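You operate a simulated robot arm through the tools that you are given. There is no shell and no other tool. Be economical: measure what you need, move in short steps, check, and stop when the job is done.

The job below is to be done with a simulated two-armed robot. You get a single attempt, and the scene is never put back.

TASK
Put the brake on, then unlatch both black frames and swing them open.

It is judged by the outcome, as a careful person would: the job done as asked, and still so three seconds after it is handed in. It fails if anything else is knocked over, pushed out of place, dropped, spilled or broken.

THE ROBOT
Two 7-joint arms with fingered hands on one trunk, on a base that drives. Base frame: it is fixed to the floor where the robot stands at the start and does not move with it; the origin is under the middle of the robot, x ahead of it, y to its left, z up. Readings come in mm, degrees, newtons and seconds.
The left shoulder is at the start at [132, 173, 932], the right one opposite. With the tool pointing down near the work surface each hand reaches from about 100 to 840 mm from the robot's upright axis, wherever it stands, measured 20 degrees to its own side. Places, roughly: brake lever [700, 0, 600]; index pin [700, -100, 700]; jack lever [600, 500, 500]; left coupling bolt [400, 1700, 800]; left latch [300, 1700, 700]; number one black frame [600, 800, 800]; number one clamp lever [500, 700, 400]; number one frame latch [400, 800, 600]; number one height knob [500, 800, 500]; number one steel lever [600, 900, 800]; number two black frame [800, 400, 800]; number two clamp lever [600, 200, 400]; number two frame latch [600, 300, 600]; number two height knob [600, 300, 500]; number two steel lever [700, 400, 800]; right coupling bolt [400, 1600, 800]. Payload 3.5 kg a hand.
The TCP of each hand is the grasp point between the finger pads, 25 mm short of the fingertips. In the tool frame z runs along the fingers and y along their closing line. Largest opening 88 mm; the body of the gripper starts 29 mm behind the TCP. The gripper is a hand of 3 fingers: y runs from the thumb to the fingers, the wrist lies at [-13, -97, -162] in the tool frame, and closing takes about 1.5 s.
Orientation is told as [roll, pitch, yaw] about the base's x, y, z axes, in that order, counted from this pose: with the fingers straight down and the wrist toward the robot, the tool's x, y and z point along [0, 1, 0], [1, 0, 0] and [0, 0, -1] of the base frame.

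THE INTERFACE
- The arms move only by the tool arm_command. It takes "left_moves", "right_moves" or both (then of equal length, played together; a hand with none holds still); each is a list of rows, each a list of 7 numbers: the shift along the tool's x, y, z in mm, then the turn, a rotation vector about the tool's x, y, z in degrees, then the opening, from 0 (shut) to 1 (fully open). In form: [[tx, ty, tz, ax, ay, az, hand], ...]. A call has 1 to 12 rows; each row is the pose to reach, as a shift and turn from the pose commanded when the call began, along the tool's axes at that moment. A row lasts 0.2 s, in which the tool goes at most 50 mm and 8.6 degrees; a call with a longer step from one row to the next is refused whole, and so is a gripper value outside its range. Where a pose cannot be reached the arm comes as near as it can. A force on the tool above 40 N (or 10 N above the force at the start of the call, whichever is more), or a blocked arm, ends the call early, and 0.2 s more pass. The fingers move at their own pace (about 72 mm/s each) and stop on an object; they squeeze with about 32 N. The grip force told is the motor's: it shows also when the fingers shut on nothing. Time passes only in rows, and 0.2 s behind the last, so rows that repeat a pose let the fingers close. It gives the time, the measured TCP pose, the force on the tool (base axes), the opening and the grip force at its end, in the units of the frame above (readings bear some noise), with the torque about the TCP (base axes, N m) and any sound that the robot's microphone picked up.
- Cameras (640 x 400 px; columns grow to the right, rows downward): "scene" is now at [295.9, 49.7, 1154.4]; the picture's right is [0.50, -0.84, -0.23], its down [-0.52, -0.08, -0.85] and it looks along [0.69, 0.54, -0.48] (base axes); focal length 214 px, centre (320, 200). "left" rides on the left gripper at [-58, -85, -99] in its tool frame; the picture's right is [-0.67, -0.35, 0.66], its down [0.69, -0.63, 0.37] and it looks along [0.29, 0.69, 0.66] (tool axes); focal length 261 px, centre (320, 200). "right" rides on the right gripper at [58, -85, -99] in its tool frame; the picture's right is [-0.67, 0.35, -0.66], its down [-0.69, -0.63, 0.37] and it looks along [-0.29, 0.69, 0.66] (tool axes); focal length 261 px, centre (320, 200).
- camera(camera): a new picture of that camera. It takes no simulated time.
- raise_lower(by): slides the trunk up (or, below 0, down) by that many mm; the arms and the scene camera ride with it, the base frame stays. It gives what a move gives, with no picture.
- steer(legs): drives the robot by 1 to 6 legs, each [ahead, left, turn to the left] in mm, mm and degrees, along the robot's own axes; the way and the turn of a leg run together, so that a leg with both is an arc; at most 1500 mm and 180 degrees a leg. The arms and the cameras ride along, it lands a little off, and it stops where it bumps. It gives what a move gives.
- hand_shape(shape, hand): the hand has 3 fingers and takes this shape, open, in about a second: jaw (thumb against the fingers, like two jaws); tri (thumb and two fingers); tip (a fingertip pinch); poke (one finger out to press); point (the index stretched); flat (the hand flat); cup (the hand cupped); fist (a fist). The gripper value then closes the fingers along that shape, each until it touches; the sizes above hold for jaw. It gives what a move gives, with no picture.
- head_to(pan, tilt): turns the head with the scene camera to pan (to the left, within 86 degrees either way) and tilt (down, from -29 to 69), counted from straight ahead of the robot. It gives what a move gives.
- point_at(camera, pixels): for up to 12 pixels [column, row] of the newest picture of that camera ("zoom" is the newest enlarged one), the place [x, y, z] in the base frame of the surface seen there, good to about 2 mm. It takes no simulated time.
- zoom(camera, box): a new picture of the part [left, top, right, bottom] of that camera's present view, enlarged. It takes no simulated time.
- close_job(): hands the job in; it is judged then, once.

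Keep the steps short. Do not move on a guess: measure, check each grasp and each placing, and mend mistakes. In all there are 80 turns and 78 pictures (those below and enlarged ones count). Leave the grippers open and the arms clear of the work at the hand-in unless told otherwise, and finish with a single line.

The tools are called after "Call:" as a command line: name --argument value ..., lists and objects as JSON in quotes. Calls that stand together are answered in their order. arm_command: Moves the arms, as the interface text tells. Its arguments: {"type":"object","properties":{"left_moves":{"type":"array","items":{"type":"array","items":{"type":"number"}}},"right_moves":{"type":"array","items":{"type":"array","items":{"type":"number"}}}},"required":[]} The other tools are called the same way: raise_lower (by) slides the trunk up or down; hand_shape (shape, hand) gives the hand a shape; steer (legs) drives the base; head_to (pan, tilt) turns the head that bears the scene camera; camera (camera) takes a picture; point_at (camera, pixels) gives the place of the surface under pixels of a picture; zoom (camera, box) takes an enlarged picture of a part of a camera's view; close_job () hands the job in.

At the start:

```text
t: 0.0
left_tcp_pos: [335.2, 447.7, 1112.0]
left_orientation: [0.1, 0.1, -0.1]
left_ft_force: [0.1, 0.2, 0.1]
left_torque: [-0.02, -0.03, 0.01]
left_width: 87.8
left_grip_force: 0.0
left_shape: jaw
right_tcp_pos: [466.6, 3.3, 1070.4]
right_orientation: [0.0, 0.0, 0.0]
right_ft_force: [-0.2, -0.3, -0.2]
right_torque: [-0.01, 0.0, 0.0]
right_width: 87.6
right_grip_force: 0.0
right_shape: jaw
trunk travel left (down, up): [-50.0, 405.0]
robot x, y, heading: [-2.7, -1.7, 0.1]
head pan, tilt: [33.2, 8.6]
```

scene: 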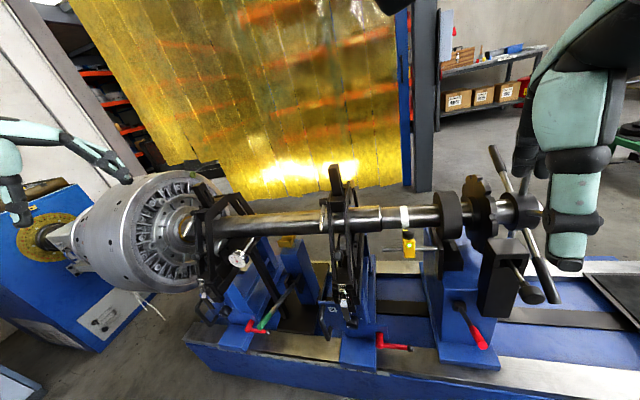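
right: 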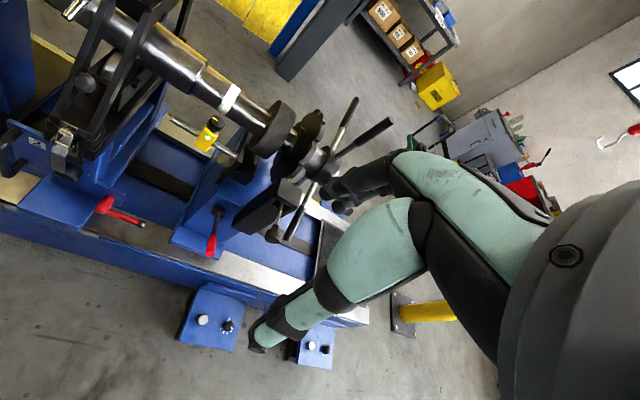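
left: 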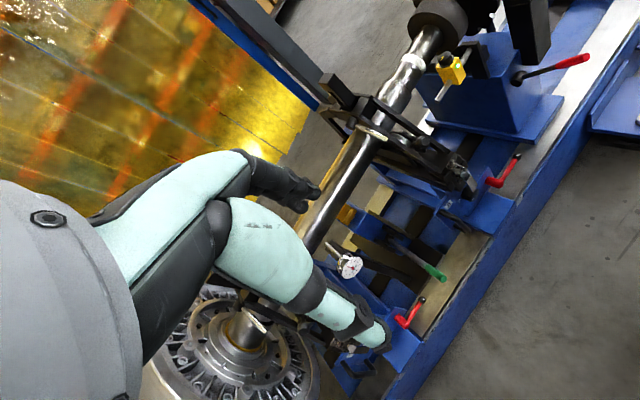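

I start by looking closely at the brake area (around 470,320) and the two frames (around 230,250 and 345,250).

Call:
zoom --camera "scene" --box '[400, 180, 560, 380]'

Call:
zoom --camera "scene" --box '[300, 160, 420, 360]'

Call:
zoom --camera "scene" --box '[170, 160, 330, 360]'

```text
2.00 times, centred on (480, 280) of scene
```

zoom: 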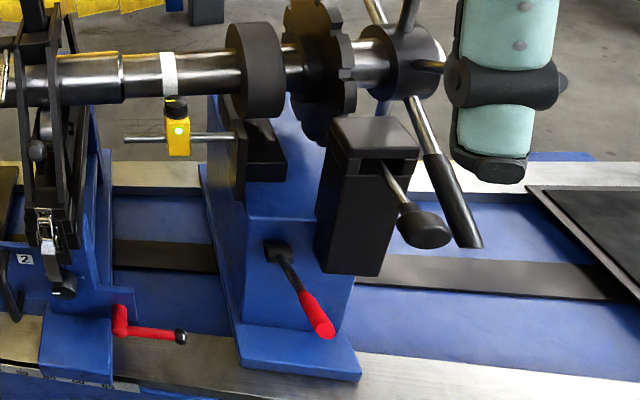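

```text
2.00 times, centred on (360, 260) of scene
```

zoom: 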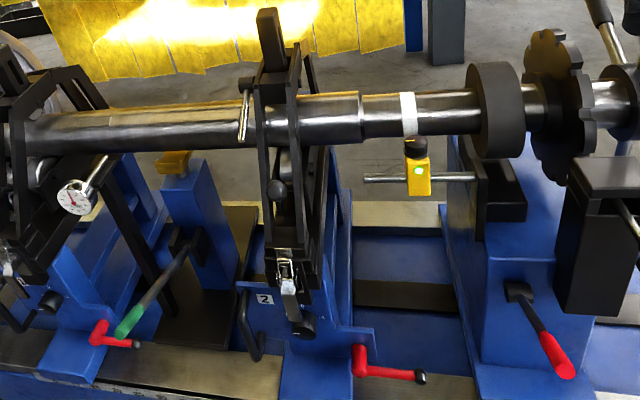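

```text
2.00 times, centred on (250, 260) of scene
```

zoom: 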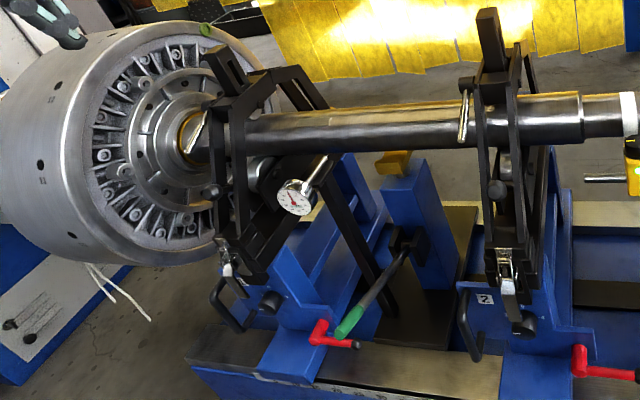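

Now tighter views for the labels and latch details, with brake lever at about (470,325), latch 2 at (343,290), latch 1 at (205,300).

Call:
zoom --camera "scene" --box '[425, 280, 505, 360]'

Call:
zoom --camera "scene" --box '[310, 255, 390, 335]'

Call:
zoom --camera "scene" --box '[180, 250, 260, 330]'

```text
5.00 times, centred on (465, 320) of scene
```

zoom: 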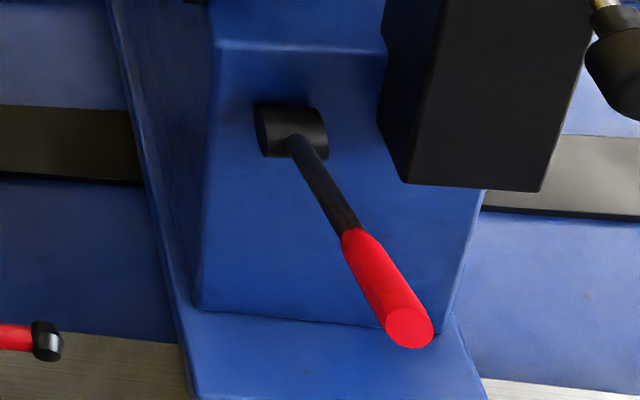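

```text
5.00 times, centred on (350, 295) of scene
```

zoom: 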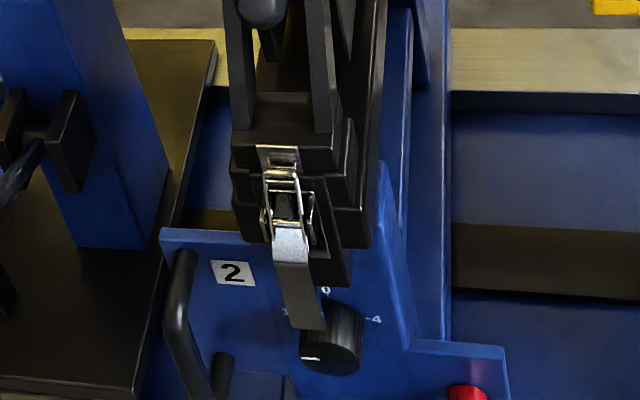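

```text
5.00 times, centred on (220, 290) of scene
```

zoom: 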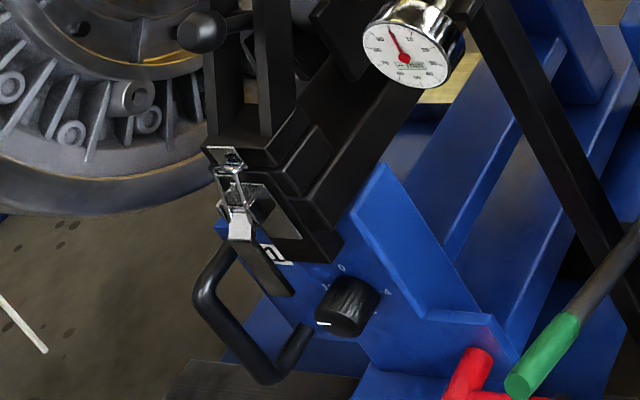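

Measuring key points: brake boss/lever, latches, frame parts. Scene pixels computed from the zooms.

Call:
point_at --camera "scene" --pixels '[[459, 305], [461, 309], [470, 327], [476, 337], [483, 346], [342, 287], [344, 303], [347, 318], [201, 281], [205, 295], [213, 308], [338, 257]]'

Call:
point_at --camera "scene" --pixels '[[330, 180], [323, 225], [340, 220], [205, 192], [210, 225], [238, 260], [240, 215], [350, 322], [230, 310], [515, 250], [380, 215], [260, 222]]'

```text
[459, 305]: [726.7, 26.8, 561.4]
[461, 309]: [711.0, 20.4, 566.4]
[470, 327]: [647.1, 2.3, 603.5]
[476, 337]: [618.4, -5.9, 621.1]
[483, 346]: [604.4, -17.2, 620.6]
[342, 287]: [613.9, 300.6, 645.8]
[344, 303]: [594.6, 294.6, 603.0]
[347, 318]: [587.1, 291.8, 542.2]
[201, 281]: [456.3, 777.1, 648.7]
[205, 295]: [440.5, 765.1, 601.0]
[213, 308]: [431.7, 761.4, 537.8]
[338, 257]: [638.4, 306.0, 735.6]
```

```text
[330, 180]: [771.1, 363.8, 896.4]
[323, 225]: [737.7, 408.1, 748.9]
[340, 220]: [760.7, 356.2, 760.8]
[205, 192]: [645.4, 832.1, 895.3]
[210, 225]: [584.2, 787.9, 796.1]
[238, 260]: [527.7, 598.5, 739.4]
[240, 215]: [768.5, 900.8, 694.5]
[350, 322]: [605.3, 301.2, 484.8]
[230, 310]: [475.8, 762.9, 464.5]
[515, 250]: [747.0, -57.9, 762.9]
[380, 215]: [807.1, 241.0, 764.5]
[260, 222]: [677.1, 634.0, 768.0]
```

The brake lever is a red bar sticking out toward me, ~25° above horizontal, pivoting on a boss parallel to the machine. I need marks to know which way is "on", so I bring the right hand's camera down nearer, staying in clear air (x about 430).

Call:
arm_command --right_moves '[[0, -10, 45, 0, 0, 0, 1], [0, -20, 90, 0, 0, 0, 1], [0, -30, 135, 0, 0, 0, 1], [0, -40, 180, 0, 0, 0, 1], [0, -50, 220, 0, 0, 0, 1]]'

Call:
camera --camera "right"

```text
t: 1.2
left_tcp_pos: [336.0, 447.8, 1112.4]
left_orientation: [0.0, 0.0, 0.0]
left_ft_force: [0.5, 0.7, 0.0]
left_torque: [-0.01, 0.03, -0.03]
left_width: 87.5
left_grip_force: 0.1
left_shape: jaw
right_tcp_pos: [415.7, 4.9, 851.5]
right_orientation: [0.0, 0.1, 0.1]
right_ft_force: [0.6, -0.6, -1.0]
right_torque: [0.02, 0.01, 0.02]
right_width: 87.9
right_grip_force: 0.0
right_shape: jaw
trunk travel left (down, up): [-50.0, 405.0]
robot x, y, heading: [1.6, -3.0, 0.2]
head pan, tilt: [33.2, 8.6]
```

```text
68 pictures are left
```

right: 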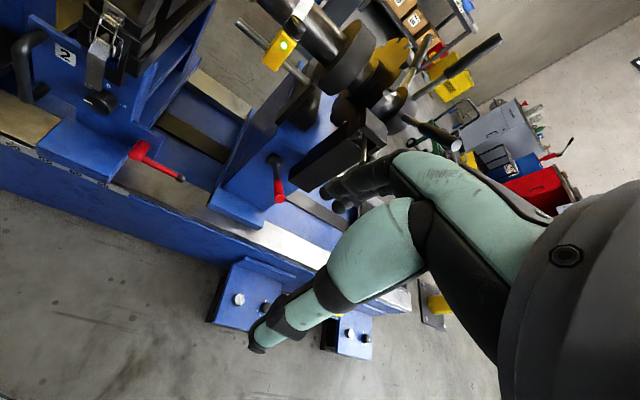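

No obvious label yet; I enlarge the brake region (around 275,175) and the latch 2 region.

Call:
zoom --camera "right" --box '[200, 80, 360, 220]'

Call:
zoom --camera "right" --box '[40, 0, 200, 120]'

```text
2.86 times, centred on (280, 150) of right
```

zoom: 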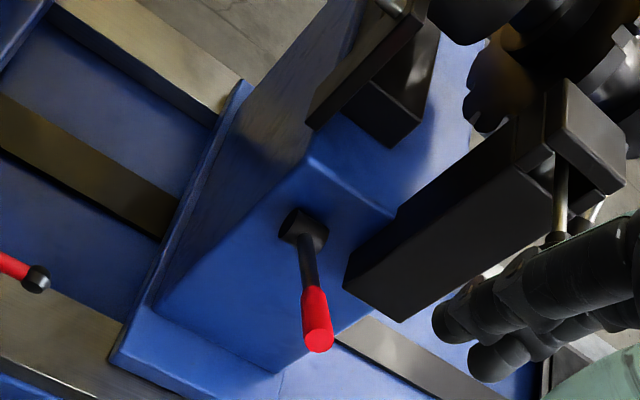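

```text
3.33 times, centred on (120, 60) of right
```

zoom: 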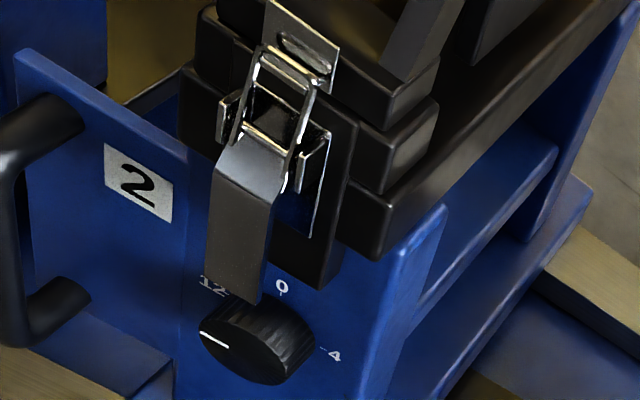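

No brake labels visible. I measure the lever again along with the black index housing's corners that I must avoid with the hand, and the fingers of latch 2.

Call:
point_at --camera "right" --pixels '[[306, 190], [290, 178], [335, 155], [358, 133], [277, 158], [278, 175], [280, 198], [277, 196], [98, 82], [108, 55], [118, 22], [125, 12]]'

Call:
zoom --camera "right" --box '[300, 100, 420, 220]'

```text
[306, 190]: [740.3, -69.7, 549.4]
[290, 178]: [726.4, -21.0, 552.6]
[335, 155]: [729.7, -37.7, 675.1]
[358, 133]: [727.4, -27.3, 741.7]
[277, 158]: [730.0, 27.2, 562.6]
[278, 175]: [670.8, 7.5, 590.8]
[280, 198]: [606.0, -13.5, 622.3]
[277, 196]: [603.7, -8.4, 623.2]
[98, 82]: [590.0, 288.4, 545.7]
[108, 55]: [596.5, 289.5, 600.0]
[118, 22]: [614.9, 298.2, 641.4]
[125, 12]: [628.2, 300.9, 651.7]
```

```text
3.33 times, centred on (360, 160) of right
```

zoom: 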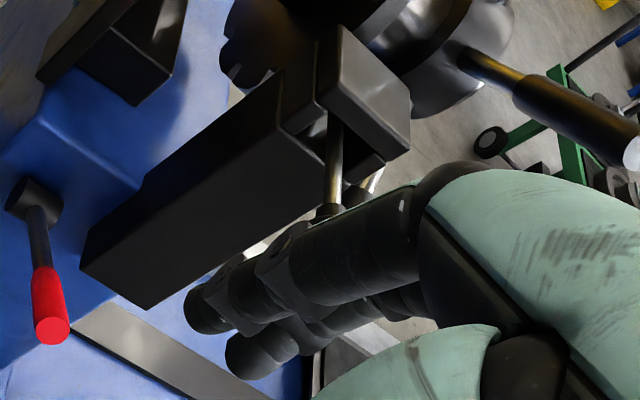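

Housing front is at x≈727, well behind the red grip (x≈605–650). I check the index-pin knob (scene ~532,294) and the wheel spokes before bringing the closed fingers above the lever grip.

Call:
point_at --camera "scene" --pixels '[[532, 294], [525, 290], [549, 296], [540, 280], [505, 190]]'

Call:
arm_command --right_moves '[[0, 40, 20, 0, 0, 0, 0], [0, 80, 40, 0, 0, 0, 0], [-3, 120, 60, 0, 0, 0, 0], [-6, 160, 80, 0, 0, 0, 0], [-9, 200, 100, 0, 0, 0, 0], [-9, 218, 120, 0, 0, 0, 0]]'

Call:
camera --camera "scene"

```text
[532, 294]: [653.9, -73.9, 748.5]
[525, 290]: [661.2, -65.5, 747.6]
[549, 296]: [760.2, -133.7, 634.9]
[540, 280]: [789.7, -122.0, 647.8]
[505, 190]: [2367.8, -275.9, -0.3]
```

```text
t: 2.6
left_tcp_pos: [336.4, 448.2, 1112.7]
left_orientation: [0.0, 0.0, 0.0]
left_ft_force: [0.0, 0.3, -1.2]
left_torque: [0.01, 0.0, 0.02]
left_width: 87.9
left_grip_force: 0.0
left_shape: jaw
right_tcp_pos: [635.4, -5.4, 726.9]
right_orientation: [0.0, 0.0, 0.0]
right_ft_force: [-0.2, 0.5, -0.9]
right_torque: [-0.04, 0.01, 0.01]
right_width: 0.1
right_grip_force: 32.0
right_shape: jaw
trunk travel left (down, up): [-50.0, 405.0]
robot x, y, heading: [-1.7, 0.4, 0.0]
head pan, tilt: [33.2, 8.6]
```

```text
64 pictures are left
```

scene: 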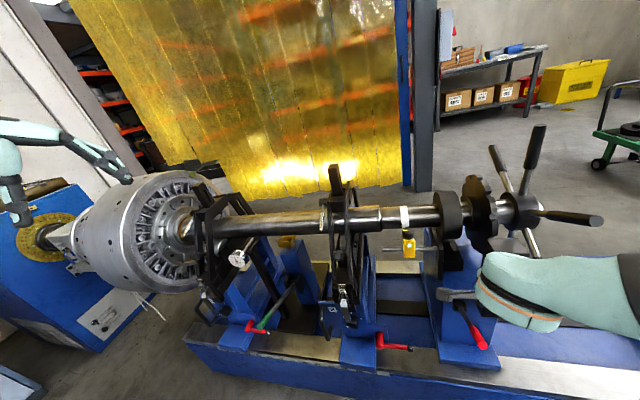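

The knob is at (654,-74,748): hand must stay at y ≥ ~0. I enlarge the picture to see the hand against the knob.

Call:
zoom --camera "scene" --box '[420, 230, 580, 370]'

Call:
zoom --camera "right" --box '[160, 60, 480, 260]'

```text
2.86 times, centred on (500, 300) of scene
```

zoom: 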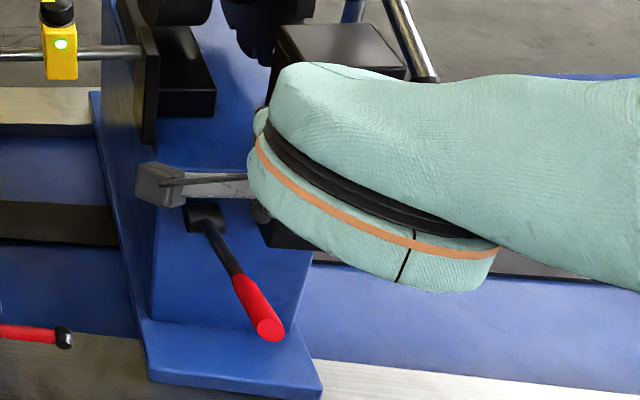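

```text
2.00 times, centred on (320, 160) of right
```

zoom: 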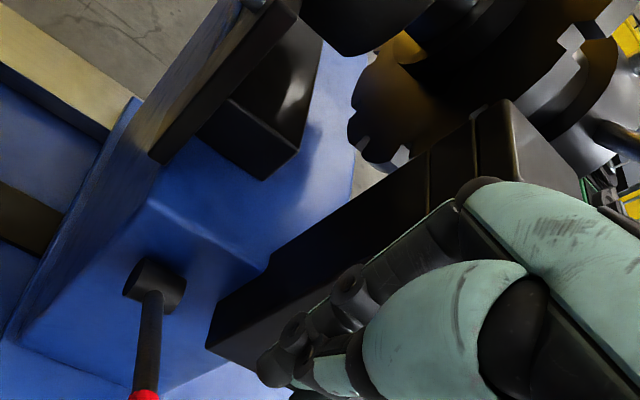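

An unexpected grey part sticks out to the left of the hand (zoom 160,185 → scene ~444,295). I measure it and the hand's lower parts.

Call:
point_at --camera "scene" --pixels '[[444, 295], [452, 295], [466, 295], [480, 283], [488, 308], [505, 328], [538, 322], [540, 290], [484, 268], [515, 318]]'

Call:
head_to --pan 10 --tilt 30

Call:
camera --camera "scene"

```text
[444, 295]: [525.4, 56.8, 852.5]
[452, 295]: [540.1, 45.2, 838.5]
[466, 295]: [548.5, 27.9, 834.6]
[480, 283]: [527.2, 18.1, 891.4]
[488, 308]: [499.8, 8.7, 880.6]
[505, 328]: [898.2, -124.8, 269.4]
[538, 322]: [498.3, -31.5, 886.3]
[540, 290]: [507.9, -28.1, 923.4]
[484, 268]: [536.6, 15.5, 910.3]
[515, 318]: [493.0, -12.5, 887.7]
```

```text
t: 3.5
left_tcp_pos: [336.0, 447.4, 1112.8]
left_orientation: [0.0, 0.0, -0.2]
left_ft_force: [0.2, -0.9, 1.0]
left_torque: [0.02, -0.03, -0.03]
left_width: 87.6
left_grip_force: 0.1
left_shape: jaw
right_tcp_pos: [633.1, -5.5, 727.9]
right_orientation: [0.0, 0.0, 0.1]
right_ft_force: [-0.3, -0.8, -0.2]
right_torque: [-0.03, 0.02, 0.0]
right_width: 0.0
right_grip_force: 32.1
right_shape: jaw
trunk travel left (down, up): [-50.0, 405.0]
robot x, y, heading: [1.6, 3.2, -0.2]
head pan, tilt: [10.0, 30.0]
```

```text
61 pictures are left
```

scene: 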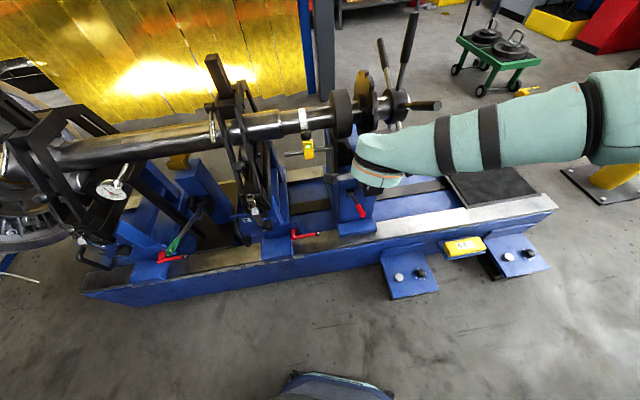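

The grey part is just the wrist camera. The arm is clear. I shift 8 mm left and press down slowly onto the lever grip, expecting contact near tip z≈625 (TCP 650).

Call:
arm_command --right_moves '[[8, 0, 30, 0, 0, 0, 0], [8, 0, 55, 0, 0, 0, 0], [8, 0, 65, 0, 0, 0, 0], [8, 0, 75, 0, 0, 0, 0], [8, 0, 85, 0, 0, 0, 0], [8, 0, 95, 0, 0, 0, 0]]'

Call:
zoom --camera "right" --box '[160, 60, 480, 260]'

Call:
zoom --camera "scene" --box '[310, 130, 430, 240]'

```text
t: 4.9
left_tcp_pos: [334.8, 448.5, 1113.1]
left_orientation: [0.0, -0.1, 0.0]
left_ft_force: [0.3, 0.5, -0.5]
left_torque: [0.04, 0.03, -0.03]
left_width: 88.0
left_grip_force: 0.0
left_shape: jaw
right_tcp_pos: [634.1, 2.2, 637.1]
right_orientation: [0.1, -0.1, -0.1]
right_ft_force: [0.6, 0.8, 3.2]
right_torque: [-0.05, 0.03, -0.04]
right_width: 0.1
right_grip_force: 32.7
right_shape: jaw
trunk travel left (down, up): [-50.0, 405.0]
robot x, y, heading: [0.1, -1.1, -0.1]
head pan, tilt: [10.0, 30.0]
```

```text
2.00 times, centred on (320, 160) of right
```

zoom: 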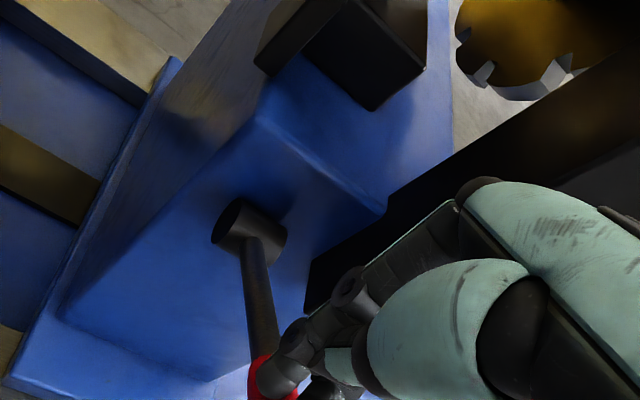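

```text
3.64 times, centred on (370, 185) of scene
```

zoom: 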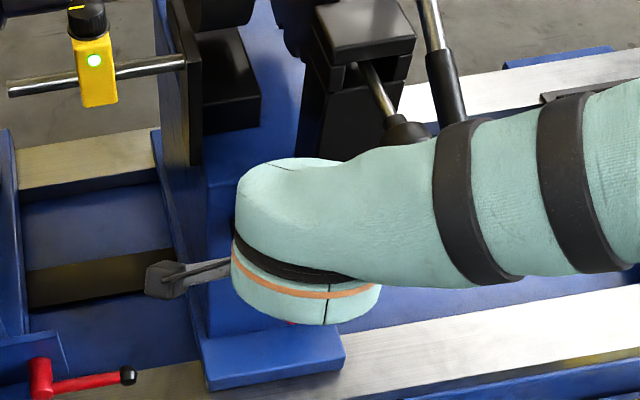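

Light contact (3 N up). I continue pressing down in 10 mm steps.

Call:
arm_command --right_moves '[[0, 0, 10, 0, 0, 0, 0], [0, 0, 20, 0, 0, 0, 0], [0, 0, 30, 0, 0, 0, 0], [0, 0, 40, 0, 0, 0, 0]]'

Call:
zoom --camera "right" --box '[160, 60, 480, 260]'

```text
t: 5.9
left_tcp_pos: [334.7, 448.2, 1112.5]
left_orientation: [0.0, 0.1, -0.1]
left_ft_force: [0.6, -0.4, -0.1]
left_torque: [0.02, -0.01, 0.0]
left_width: 87.8
left_grip_force: 0.0
left_shape: jaw
right_tcp_pos: [633.0, 2.5, 594.9]
right_orientation: [-0.1, 0.0, -0.1]
right_ft_force: [-0.7, -0.1, 4.0]
right_torque: [-0.02, 0.03, -0.03]
right_width: 0.0
right_grip_force: 32.2
right_shape: jaw
trunk travel left (down, up): [-50.0, 405.0]
robot x, y, heading: [-0.1, 2.1, 0.1]
head pan, tilt: [10.0, 30.0]
```

```text
2.00 times, centred on (320, 160) of right
```

zoom: 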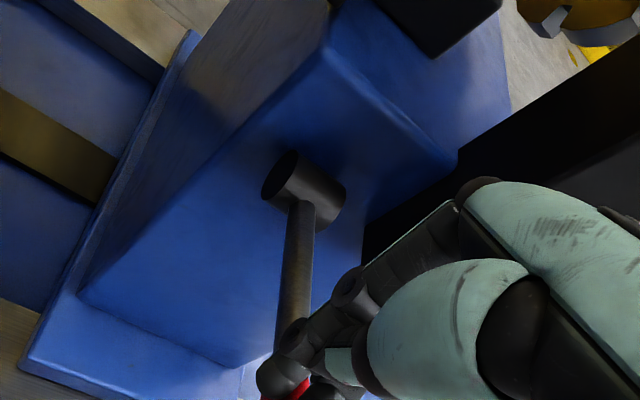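

The lever swings down easily (4 N), so down is its travel. I continue until a stop.

Call:
arm_command --right_moves '[[0, 0, 10, 0, 0, 0, 0], [0, 0, 20, 0, 0, 0, 0], [0, 0, 30, 0, 0, 0, 0], [0, 0, 40, 0, 0, 0, 0], [0, 0, 50, 0, 0, 0, 0], [0, 0, 60, 0, 0, 0, 0]]'

Call:
zoom --camera "right" --box '[160, 60, 480, 260]'

```text
t: 7.3
left_tcp_pos: [331.3, 447.3, 1114.4]
left_orientation: [0.0, -0.3, 0.0]
left_ft_force: [0.6, 0.6, -0.2]
left_torque: [0.01, 0.01, -0.01]
left_width: 87.7
left_grip_force: 0.1
left_shape: jaw
right_tcp_pos: [630.8, 5.4, 540.3]
right_orientation: [0.1, -0.4, 0.0]
right_ft_force: [-7.4, 1.4, 29.4]
right_torque: [-0.04, -0.42, 0.04]
right_width: 0.0
right_grip_force: 32.5
right_shape: jaw
trunk travel left (down, up): [-50.0, 405.0]
robot x, y, heading: [-1.9, -0.2, 0.1]
head pan, tilt: [10.0, 30.0]
```

```text
2.00 times, centred on (320, 160) of right
```

zoom: 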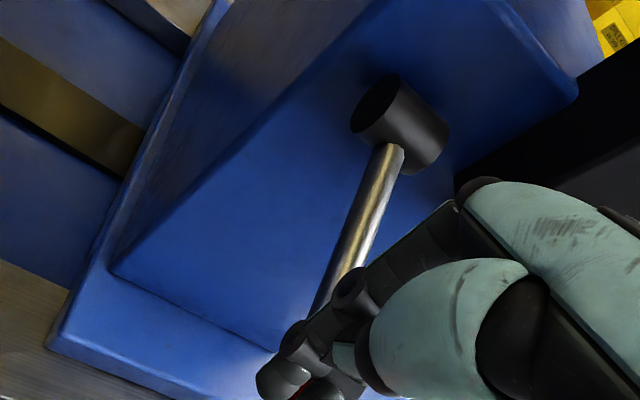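

Firm stop at 29 N with the lever roughly 25° below horizontal – a full throw. I withdraw straight up and back, then check it stays.

Call:
arm_command --right_moves '[[0, 0, -40, 0, 0, 0, 0], [0, 0, -85, 0, 0, 0, 0], [0, -20, -130, 0, 0, 0, 0], [0, -60, -160, 0, 0, 0, 0], [0, -105, -180, 0, 0, 0, 0], [0, -150, -200, 0, 0, 0, 0], [0, -195, -220, 0, 0, 0, 1], [0, -240, -240, 0, 0, 0, 1]]'

Call:
zoom --camera "scene" --box '[310, 130, 430, 240]'

```text
t: 9.1
left_tcp_pos: [334.0, 448.8, 1112.9]
left_orientation: [0.0, -0.1, -0.1]
left_ft_force: [-0.2, 0.3, 0.6]
left_torque: [-0.04, -0.02, -0.01]
left_width: 87.8
left_grip_force: 0.1
left_shape: jaw
right_tcp_pos: [393.4, 3.1, 775.6]
right_orientation: [0.0, 0.0, 0.0]
right_ft_force: [0.0, -0.1, 0.3]
right_torque: [-0.02, -0.01, 0.0]
right_width: 87.6
right_grip_force: 0.1
right_shape: jaw
trunk travel left (down, up): [-50.0, 405.0]
robot x, y, heading: [0.7, -2.8, -0.0]
head pan, tilt: [10.0, 30.0]
```

```text
3.64 times, centred on (370, 185) of scene
```

zoom: 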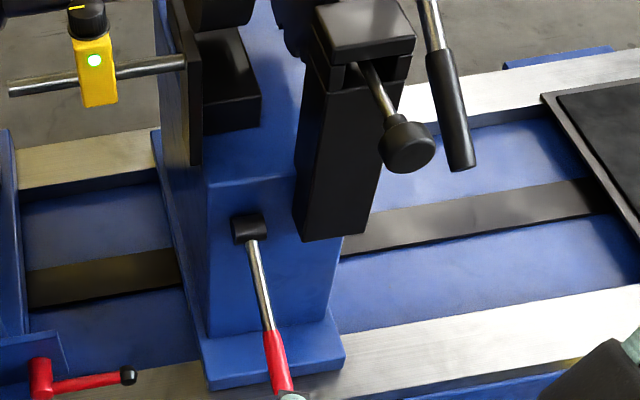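

The lever stays down: brake on. Next, latch 2. Handle runs from pivot ~(596,291,602) to tip ~(589,290,543). I measure surroundings (U-handle, knob, frame) with a fresh zoom before sending the left hand.

Call:
zoom --camera "scene" --box '[180, 50, 310, 260]'

Call:
arm_command --right_moves '[[-40, 0, -20, 0, 0, 0, 1], [-80, 0, -40, 0, 0, 0, 1], [-120, 0, -60, 0, 0, 0, 1], [-160, 0, -80, 0, 0, 0, 1], [-200, 0, -100, 0, 0, 0, 1], [-200, 0, -100, 0, 0, 0, 1], [-200, 0, -100, 0, 0, 0, 1], [-200, 0, -100, 0, 0, 0, 1], [-200, 0, -100, 0, 0, 0, 1], [-200, 0, -100, 0, 0, 0, 1], [-200, 0, -100, 0, 0, 0, 1], [-200, 0, -100, 0, 0, 0, 1]]' --left_moves '[[-12.3, 7.1, 26, -4.29, 5.95, 4.29, 1], [-24.6, 14.2, 52, -8.58, 11.9, 8.58, 1], [-36.9, 21.3, 78, -12.87, 17.85, 12.87, 1], [-49.2, 28.4, 104, -17.16, 23.8, 17.16, 1], [-61.5, 35.5, 130, -21.45, 29.75, 21.45, 1], [-73.8, 42.6, 156, -25.74, 35.7, 25.74, 1], [-86.1, 49.7, 182, -30.03, 41.65, 30.03, 1], [-98.4, 56.8, 208, -34.32, 47.6, 34.32, 1], [-110.7, 63.9, 234, -38.61, 53.55, 38.61, 1], [-123, 71, 260, -42.9, 59.5, 42.9, 1], [-135.3, 78.1, 286, -47.19, 65.45, 47.19, 1], [-148, 85, 312, -51.48, 71.4, 51.48, 1]]'

Call:
camera --camera "left"

```text
1.90 times, centred on (245, 155) of scene
```

zoom: 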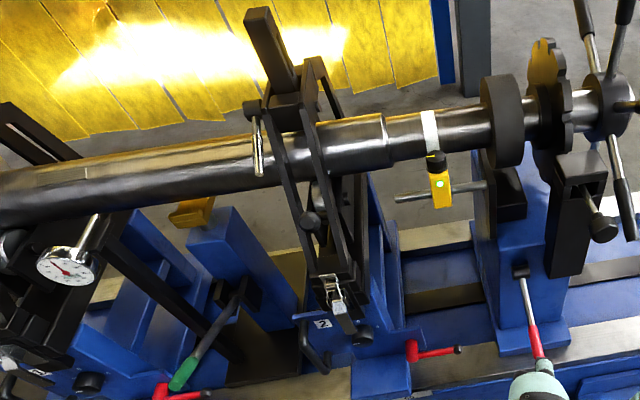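

```text
t: 11.7
left_tcp_pos: [398.9, 348.7, 762.1]
left_orientation: [84.3, -4.1, -67.2]
left_ft_force: [-0.6, 0.7, 0.2]
left_torque: [-0.01, 0.01, 0.0]
left_width: 88.0
left_grip_force: 0.1
left_shape: jaw
left hand out of reach, approached as far as the arm can: row 5, 6, 7, 8, 9, 10, 11, 12
right_tcp_pos: [456.7, -180.0, 908.9]
right_orientation: [0.0, 0.0, 0.0]
right_ft_force: [-0.9, 0.0, -1.2]
right_torque: [-0.01, 0.01, -0.01]
right_width: 88.2
right_grip_force: 0.1
right_shape: jaw
right hand out of reach, approached as far as the arm can: row 1, 2, 3, 4, 5, 6, 7, 8, 9, 10, 11, 12
trunk travel left (down, up): [-50.0, 405.0]
robot x, y, heading: [-0.1, 3.5, 0.2]
head pan, tilt: [10.0, 30.0]
```

```text
54 pictures are left
```

left: 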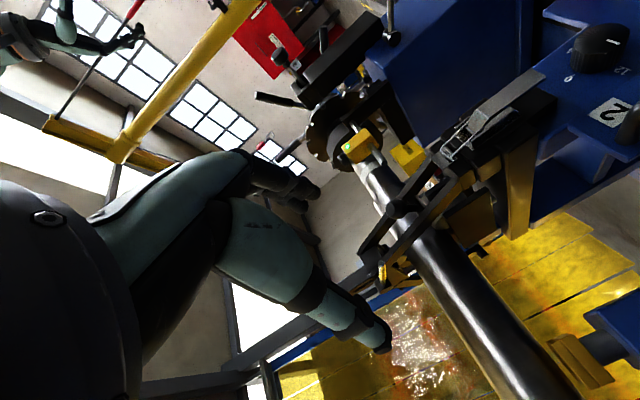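

The arm can't fully orient so close in. The machine's axis is turned ~18.4° from mine; I'll turn the base square to it and stand midway between the latches. First I check the floor to the left.

Call:
head_to --pan 60 --tilt 35

Call:
camera --camera "scene"

```text
t: 12.8
left_tcp_pos: [400.9, 349.0, 760.7]
left_orientation: [84.2, -4.0, -67.3]
left_ft_force: [-0.8, 0.6, -0.2]
left_torque: [-0.02, 0.05, -0.01]
left_width: 88.3
left_grip_force: 0.2
left_shape: jaw
right_tcp_pos: [458.0, -178.8, 907.5]
right_orientation: [0.0, 0.1, 0.0]
right_ft_force: [-0.6, 0.7, -0.3]
right_torque: [-0.01, 0.02, -0.01]
right_width: 87.9
right_grip_force: 0.0
right_shape: jaw
trunk travel left (down, up): [-50.0, 405.0]
robot x, y, heading: [1.1, 0.4, -0.2]
head pan, tilt: [60.0, 35.0]
```

```text
53 pictures are left
```

scene: 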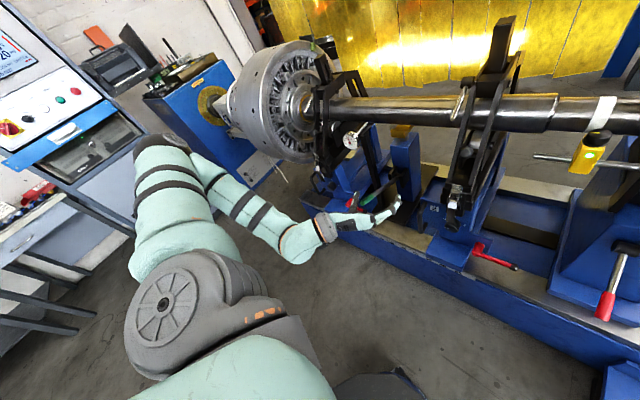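

A cabinet and table stand to the left; I measure their nearest parts.

Call:
point_at --camera "scene" --pixels '[[95, 310], [90, 275], [65, 195], [130, 230], [100, 100], [140, 150], [30, 330], [150, 260], [360, 250], [270, 120]]'

```text
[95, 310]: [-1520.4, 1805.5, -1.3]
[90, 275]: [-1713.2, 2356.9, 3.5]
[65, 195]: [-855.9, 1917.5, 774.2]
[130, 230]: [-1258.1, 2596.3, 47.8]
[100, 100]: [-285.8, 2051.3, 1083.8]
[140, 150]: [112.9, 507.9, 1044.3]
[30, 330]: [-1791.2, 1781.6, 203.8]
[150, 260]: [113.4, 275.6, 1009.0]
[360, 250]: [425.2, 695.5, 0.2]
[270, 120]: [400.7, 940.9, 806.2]
```

Those are over 1 m away – safe. I back off 60 mm, turn 18.4° left, and slide 338 mm left, so latch 1 lies ~250 mm to my left and latch 2 ~250 mm to my right.

Call:
steer --legs '[[-60, 0, 0], [0, 0, 18.4], [0, 338, 0]]'

Call:
head_to --pan 20 --tilt 25

Call:
camera --camera "scene"

```text
t: 16.7
left_tcp_pos: [100.3, 780.3, 761.1]
left_orientation: [84.2, -4.0, -48.8]
left_ft_force: [0.4, 0.5, -0.7]
left_torque: [0.01, 0.02, -0.03]
left_width: 87.9
left_grip_force: 0.0
left_shape: jaw
right_tcp_pos: [322.7, 297.5, 907.6]
right_orientation: [0.0, 0.1, 18.5]
right_ft_force: [-0.1, 0.2, -0.1]
right_torque: [-0.03, 0.0, 0.01]
right_width: 87.9
right_grip_force: 0.0
right_shape: jaw
trunk travel left (down, up): [-50.0, 405.0]
robot x, y, heading: [-168.9, 323.5, 18.7]
head pan, tilt: [60.0, 35.0]
```

```text
t: 17.8
left_tcp_pos: [100.3, 780.4, 761.0]
left_orientation: [84.1, -3.9, -48.8]
left_ft_force: [0.3, 0.2, -0.1]
left_torque: [0.01, -0.02, -0.03]
left_width: 87.9
left_grip_force: 0.1
left_shape: jaw
right_tcp_pos: [322.5, 296.5, 907.9]
right_orientation: [0.0, 0.1, 18.4]
right_ft_force: [0.0, -0.4, -0.6]
right_torque: [0.0, -0.06, 0.0]
right_width: 87.8
right_grip_force: 0.2
right_shape: jaw
trunk travel left (down, up): [-50.0, 405.0]
robot x, y, heading: [-168.1, 322.4, 18.6]
head pan, tilt: [20.0, 25.0]
```

```text
52 pictures are left
```

scene: 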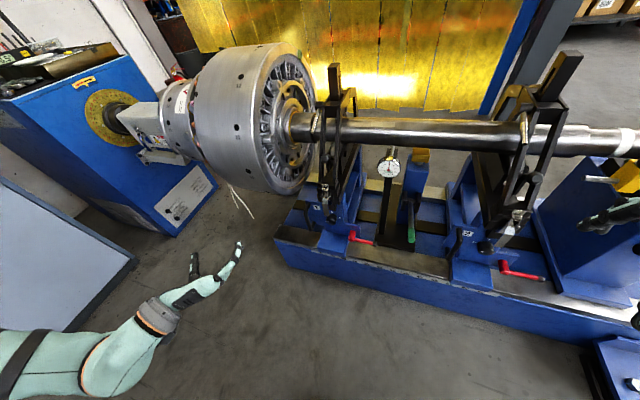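

The base is square to the machine. I bring the left hand to a pre-grasp 100 mm short of latch 1's handle, level and pointing at the machine (target [339,731,557], orientation [90,0,-71.6]).

Call:
arm_command --left_moves '[[-25, 22.5, 21, -2.85, 0.75, 0.5, 0.6], [-50, 45, 42, -5.7, 1.5, 1, 0.6], [-75, 67, 63, -8.55, 2.25, 1.5, 0.6], [-100, 90, 84, -11.4, 3, 2, 0.6], [-125, 112, 105, -14.2, 3.75, 2.5, 0.6], [-150, 135, 127, -17.1, 4.5, 3, 0.6], [-175, 157, 148, -20, 5.25, 3.5, 0.6], [-201, 180, 168, -22.8, 6, 4, 0.6]]'

Call:
camera --camera "left"

Call:
zoom --camera "scene" --box '[230, 140, 430, 300]'

```text
t: 19.6
left_tcp_pos: [289.6, 754.7, 699.0]
left_orientation: [91.3, -0.8, -71.8]
left_ft_force: [0.4, -0.3, 0.7]
left_torque: [-0.01, 0.05, 0.01]
left_width: 53.2
left_grip_force: 0.1
left_shape: jaw
left hand out of reach, approached as far as the arm can: row 3, 4, 5, 6, 7, 8
right_tcp_pos: [322.2, 296.1, 907.6]
right_orientation: [0.0, 0.2, 18.4]
right_ft_force: [0.2, -0.2, 0.3]
right_torque: [0.02, 0.02, 0.02]
right_width: 87.9
right_grip_force: 0.0
right_shape: jaw
trunk travel left (down, up): [-50.0, 405.0]
robot x, y, heading: [-169.5, 327.9, 18.4]
head pan, tilt: [20.0, 25.0]
```

```text
51 pictures are left
```

left: 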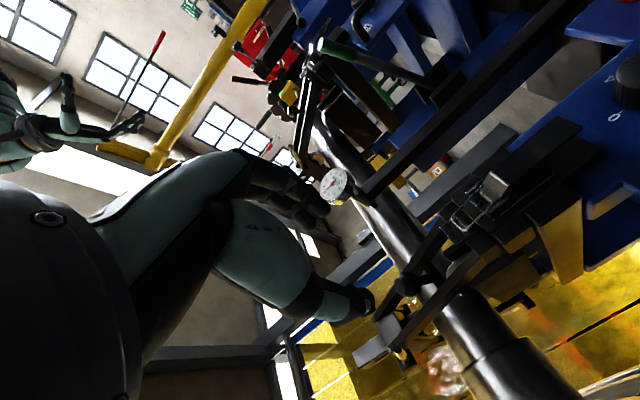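

```text
2.50 times, centred on (330, 220) of scene
```

zoom: 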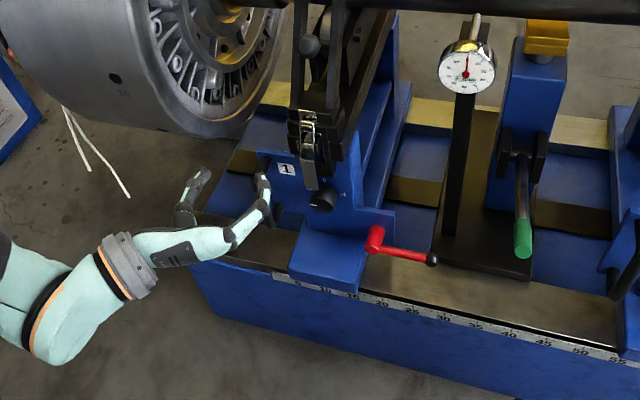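

Orientation is right but the arm can't get that low with a level hand. A hand tilted 45° downward has its wrist higher, so I use that: pre-grasp at about [387,746,605].

Call:
arm_command --left_moves '[[-5, 6, 10, 0, -7.5, 0, 0.5], [-15, 13, 25, 0, -15, 0, 0.5], [-35, 20, 40, 0, -22.5, 0, 0.5], [-55, 26, 57, 0, -30, 0, 0.5], [-75, 32, 73, 0, -37.5, 0, 0.5], [-94, 39, 89, 0, -45, 0, 0.5]]'

Call:
camera --camera "left"

Call:
zoom --camera "scene" --box '[270, 160, 400, 260]'

```text
t: 20.9
left_tcp_pos: [354.7, 751.8, 647.9]
left_orientation: [46.0, -0.7, -71.7]
left_ft_force: [0.0, -0.1, 0.2]
left_torque: [0.0, -0.01, -0.03]
left_width: 44.5
left_grip_force: 0.0
left_shape: jaw
left hand out of reach, approached as far as the arm can: row 4, 5, 6
right_tcp_pos: [321.8, 297.2, 908.1]
right_orientation: [0.0, 0.0, 18.3]
right_ft_force: [-0.1, 0.2, -0.2]
right_torque: [-0.03, 0.01, 0.01]
right_width: 87.9
right_grip_force: 0.0
right_shape: jaw
trunk travel left (down, up): [-50.0, 405.0]
robot x, y, heading: [-170.5, 324.6, 18.2]
head pan, tilt: [20.0, 25.0]
```

```text
49 pictures are left
```

left: 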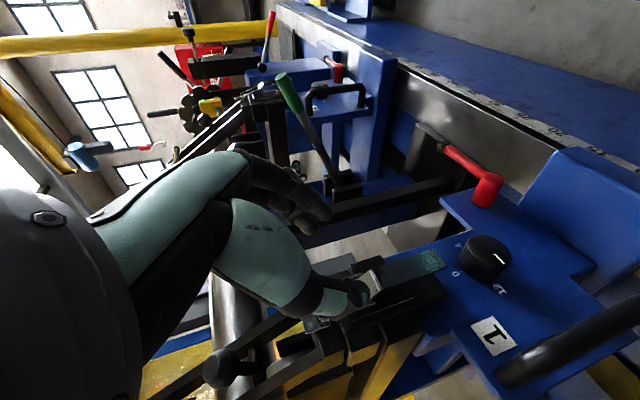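

```text
4.00 times, centred on (335, 210) of scene
```

zoom: 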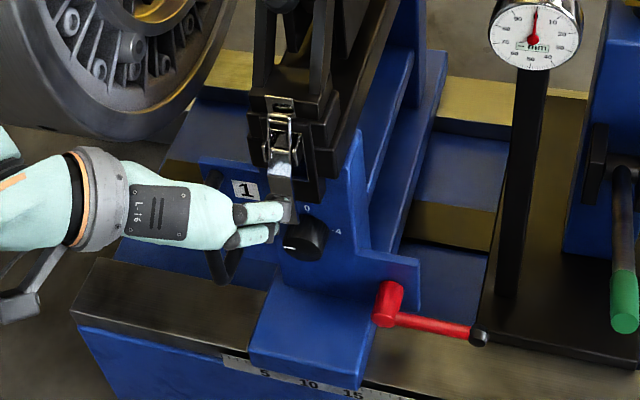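

Wrist limits hinder this posture. Better idea: use the right hand with fingers pointing left along the machine (palm toward me), thumb in front of the handle and a finger behind it. I check the gap behind the handles, first retracting the left hand a bit.

Call:
arm_command --left_moves '[[0, 0, -40, 0, 0, 0, 0.5], [0, 0, -80, 0, 0, 0, 1], [0, 0, -120, 0, 0, 0, 1]]'

Call:
zoom --camera "scene" --box '[440, 180, 560, 280]'

```text
t: 21.8
left_tcp_pos: [273.2, 726.5, 728.6]
left_orientation: [46.2, -0.9, -71.8]
left_ft_force: [-0.1, -0.3, 0.6]
left_torque: [-0.01, 0.0, -0.02]
left_width: 87.7
left_grip_force: 0.0
left_shape: jaw
right_tcp_pos: [321.3, 296.8, 909.0]
right_orientation: [0.0, 0.0, 18.4]
right_ft_force: [-0.5, -0.8, 0.3]
right_torque: [-0.02, -0.05, 0.02]
right_width: 87.8
right_grip_force: 0.0
right_shape: jaw
trunk travel left (down, up): [-50.0, 405.0]
robot x, y, heading: [-166.3, 319.0, 18.1]
head pan, tilt: [20.0, 25.0]
```

```text
4.00 times, centred on (500, 230) of scene
```

zoom: 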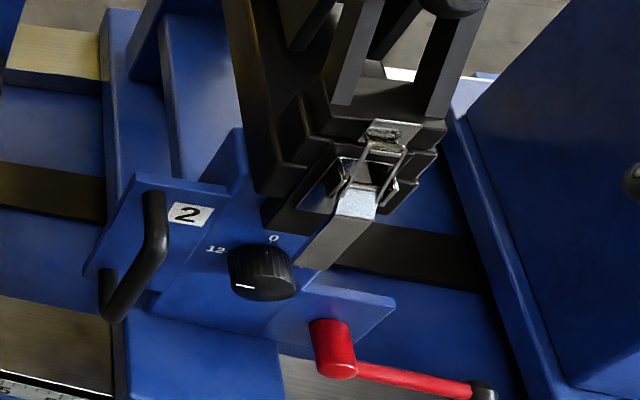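

Call:
point_at --camera "zoom" --pixels '[[305, 262], [322, 270], [335, 235], [355, 200], [235, 270], [290, 280], [262, 250], [285, 240], [225, 235], [160, 210], [330, 345], [385, 130]]'

Call:
point_at --camera "zoom" --pixels '[[290, 210], [345, 185], [395, 195], [420, 160], [115, 310], [360, 320], [400, 250], [450, 20], [370, 145], [400, 150], [330, 215], [370, 215]]'

```text
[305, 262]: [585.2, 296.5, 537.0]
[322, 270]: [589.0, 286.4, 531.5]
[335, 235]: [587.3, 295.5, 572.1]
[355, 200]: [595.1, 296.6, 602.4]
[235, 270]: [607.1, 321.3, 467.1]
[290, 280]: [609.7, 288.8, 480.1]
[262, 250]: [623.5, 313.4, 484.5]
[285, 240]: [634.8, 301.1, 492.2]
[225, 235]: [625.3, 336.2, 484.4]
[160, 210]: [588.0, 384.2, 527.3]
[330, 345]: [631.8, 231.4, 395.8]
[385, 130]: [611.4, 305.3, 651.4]
```

```text
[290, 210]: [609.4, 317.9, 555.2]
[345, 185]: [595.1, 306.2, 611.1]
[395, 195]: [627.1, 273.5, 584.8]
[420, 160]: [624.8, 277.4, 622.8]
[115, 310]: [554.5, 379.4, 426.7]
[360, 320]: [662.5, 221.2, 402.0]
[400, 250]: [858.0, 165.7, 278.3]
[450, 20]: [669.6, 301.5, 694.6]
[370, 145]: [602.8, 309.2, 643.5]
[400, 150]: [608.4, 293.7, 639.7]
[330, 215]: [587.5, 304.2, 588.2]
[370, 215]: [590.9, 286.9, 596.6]
```

Findings: handle 2 tip ~(587,292,534), ~25–30 mm gap behind it to the black block, knob top at z≈490 – enough for a finger. I slide the base 200 mm right so latch 2 sits just right of centre, then rotate the right hand so the fingers point left, at a standoff in front of the latch.

Call:
steer --legs '[[0, -200, 0]]'

```text
t: 23.4
left_tcp_pos: [338.4, 532.4, 728.4]
left_orientation: [46.2, -0.8, -71.8]
left_ft_force: [-0.2, 0.4, -0.6]
left_torque: [0.04, 0.01, -0.02]
left_width: 87.6
left_grip_force: 0.1
left_shape: jaw
right_tcp_pos: [387.2, 101.2, 908.0]
right_orientation: [0.1, 0.1, 18.4]
right_ft_force: [-1.1, -0.3, 0.2]
right_torque: [0.05, 0.0, 0.01]
right_width: 88.1
right_grip_force: 0.0
right_shape: jaw
trunk travel left (down, up): [-50.0, 405.0]
robot x, y, heading: [-103.9, 130.4, 18.4]
head pan, tilt: [20.0, 25.0]
```

Now the right hand turns fingers-left while moving to about [478,212,600].

Call:
arm_command --right_moves '[[7, 11, 28, 0, 8.2, 0, 1], [14, 22, 56, 0, 16.4, 0, 1], [21, 33, 84, 0, 24.6, 0, 1], [28, 44, 112, 0, 32.8, 0, 1], [35, 55, 140, 0, 41, 0, 1], [42, 66, 168, 0, 49.2, 0, 1], [49, 77, 196, 0, 57.4, 0, 1], [56, 88, 224, 0, 65.6, 0, 1], [63, 99, 252, 0, 73.8, 0, 0.6], [70, 110, 280, 0, 82, 0, 0.6], [77, 121, 308, 0, 90, 0, 0.6]]'

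Call:
camera --camera "scene"

```text
t: 25.8
left_tcp_pos: [339.4, 531.7, 727.9]
left_orientation: [46.1, -0.7, -71.7]
left_ft_force: [0.2, 0.3, 1.0]
left_torque: [0.02, 0.0, 0.01]
left_width: 87.6
left_grip_force: 0.1
left_shape: jaw
right_tcp_pos: [478.0, 213.0, 600.8]
right_orientation: [90.1, 0.2, 18.4]
right_ft_force: [0.0, 0.2, 1.7]
right_torque: [0.01, -0.02, -0.02]
right_width: 53.4
right_grip_force: 0.1
right_shape: jaw
right hand out of reach, approached as far as the arm can: row 1
trunk travel left (down, up): [-50.0, 405.0]
robot x, y, heading: [-104.9, 130.3, 18.5]
head pan, tilt: [20.0, 25.0]
```

```text
46 pictures are left
```

scene: 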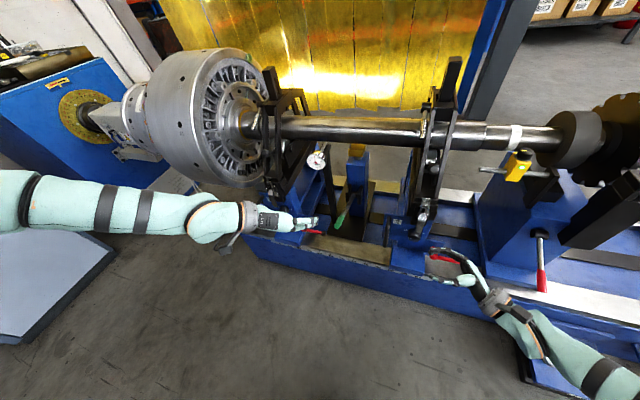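

Reached exactly. I look through the right hand camera and enlarge the scene around the hand.

Call:
camera --camera "right"

Call:
zoom --camera "scene" --box '[380, 190, 560, 310]'

```text
45 pictures are left
```

right: 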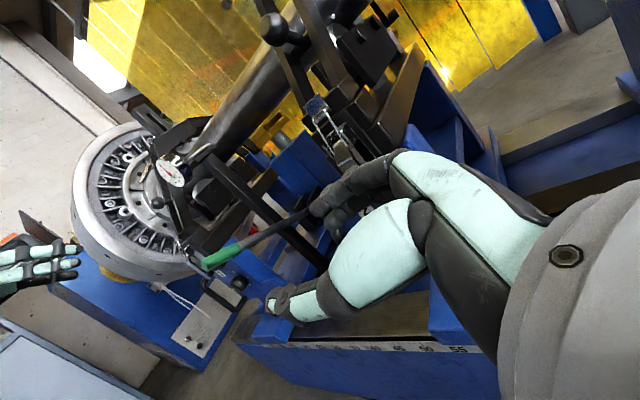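

```text
3.33 times, centred on (470, 250) of scene
```

zoom: 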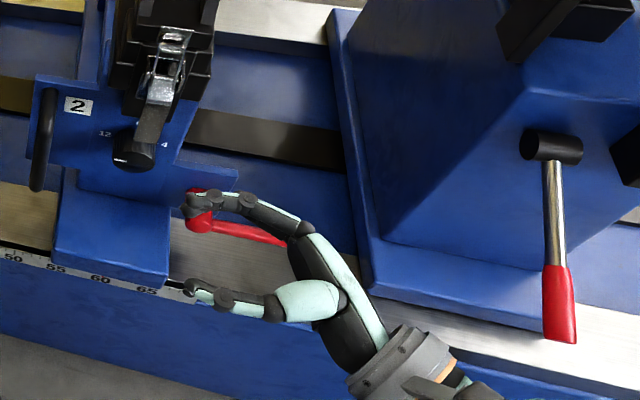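

The hand looks right: thumb near, fingers beyond. I lower and advance with opening 0.45, staying 42 mm right of the handle, fingers to pass just behind the handle plane.

Call:
arm_command --right_moves '[[-25, 20, -4, 0, 0, 0, 0.45], [-55, 50, -4, 0, 0, 0, 0.45], [-55, 80, -4, 0, 0, 0, 0.45], [-55, 100, -4, 0, 0, 0, 0.45], [-55, 110, -4, 0, 0, 0, 0.45], [-55, 116, -4, 0, 0, 0, 0.45]]'

Call:
zoom --camera "scene" --box '[380, 180, 500, 280]'

Call:
zoom --camera "right" --box '[220, 60, 460, 260]'

```text
t: 27.2
left_tcp_pos: [337.6, 532.0, 727.8]
left_orientation: [46.1, -0.9, -71.7]
left_ft_force: [-0.2, 0.6, 0.4]
left_torque: [0.02, -0.02, -0.01]
left_width: 87.6
left_grip_force: 0.1
left_shape: jaw
right_tcp_pos: [579.9, 244.9, 550.7]
right_orientation: [90.0, 0.1, 18.5]
right_ft_force: [0.0, -1.3, 0.0]
right_torque: [0.0, 0.02, -0.01]
right_width: 39.8
right_grip_force: 0.0
right_shape: jaw
right hand out of reach, approached as far as the arm can: row 5, 6
trunk travel left (down, up): [-50.0, 405.0]
robot x, y, heading: [-102.5, 129.4, 18.6]
head pan, tilt: [20.0, 25.0]
```

```text
4.00 times, centred on (440, 230) of scene
```

zoom: 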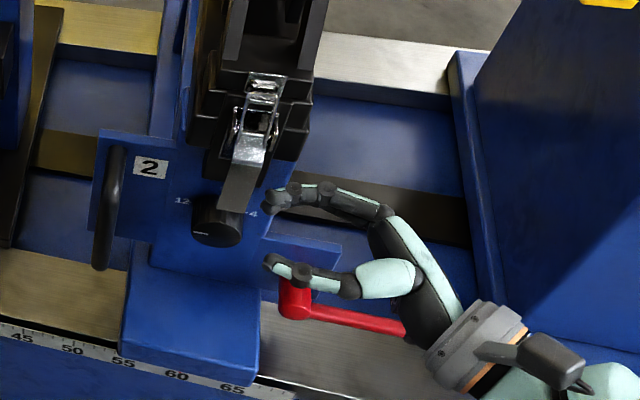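

```text
2.00 times, centred on (340, 160) of right
```

zoom: 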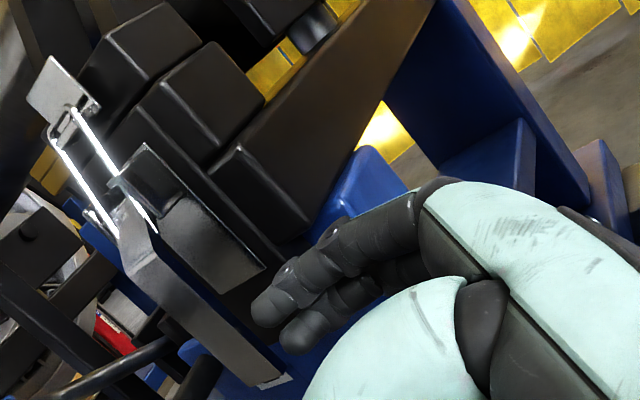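

I'm at the forward reach limit (fingers ~10 mm short). I pull the hand back 40 mm, drive the base 60 mm ahead, and look at the result.

Call:
arm_command --right_moves '[[0, -30, 0, 0, 0, 0, 0.45], [0, -55, 0, 0, 0, 0, 0.45]]'

Call:
steer --legs '[[60, 0, 0]]'

```text
t: 27.8
left_tcp_pos: [338.9, 531.9, 728.0]
left_orientation: [46.2, -0.8, -71.7]
left_ft_force: [-0.1, 0.5, -0.2]
left_torque: [0.0, -0.01, 0.01]
left_width: 87.4
left_grip_force: 0.1
left_shape: jaw
right_tcp_pos: [556.7, 235.6, 528.6]
right_orientation: [90.1, 0.1, 18.4]
right_ft_force: [0.3, -0.2, -0.2]
right_torque: [0.0, 0.04, -0.02]
right_width: 39.9
right_grip_force: 0.0
right_shape: jaw
right hand out of reach, approached as far as the arm can: row 1, 2
trunk travel left (down, up): [-50.0, 405.0]
robot x, y, heading: [-100.7, 130.3, 18.5]
head pan, tilt: [20.0, 25.0]
```

```text
t: 28.7
left_tcp_pos: [395.3, 551.1, 729.2]
left_orientation: [46.2, -0.8, -71.7]
left_ft_force: [-0.7, -0.4, 0.3]
left_torque: [-0.02, 0.03, -0.02]
left_width: 87.8
left_grip_force: 0.1
left_shape: jaw
right_tcp_pos: [614.3, 252.5, 527.9]
right_orientation: [90.0, 0.0, 18.5]
right_ft_force: [-17.0, -21.1, -2.0]
right_torque: [-0.19, 0.18, -0.49]
right_width: 34.2
right_grip_force: 0.0
right_shape: jaw
trunk travel left (down, up): [-50.0, 405.0]
robot x, y, heading: [-46.4, 143.1, 18.5]
head pan, tilt: [20.0, 25.0]
```

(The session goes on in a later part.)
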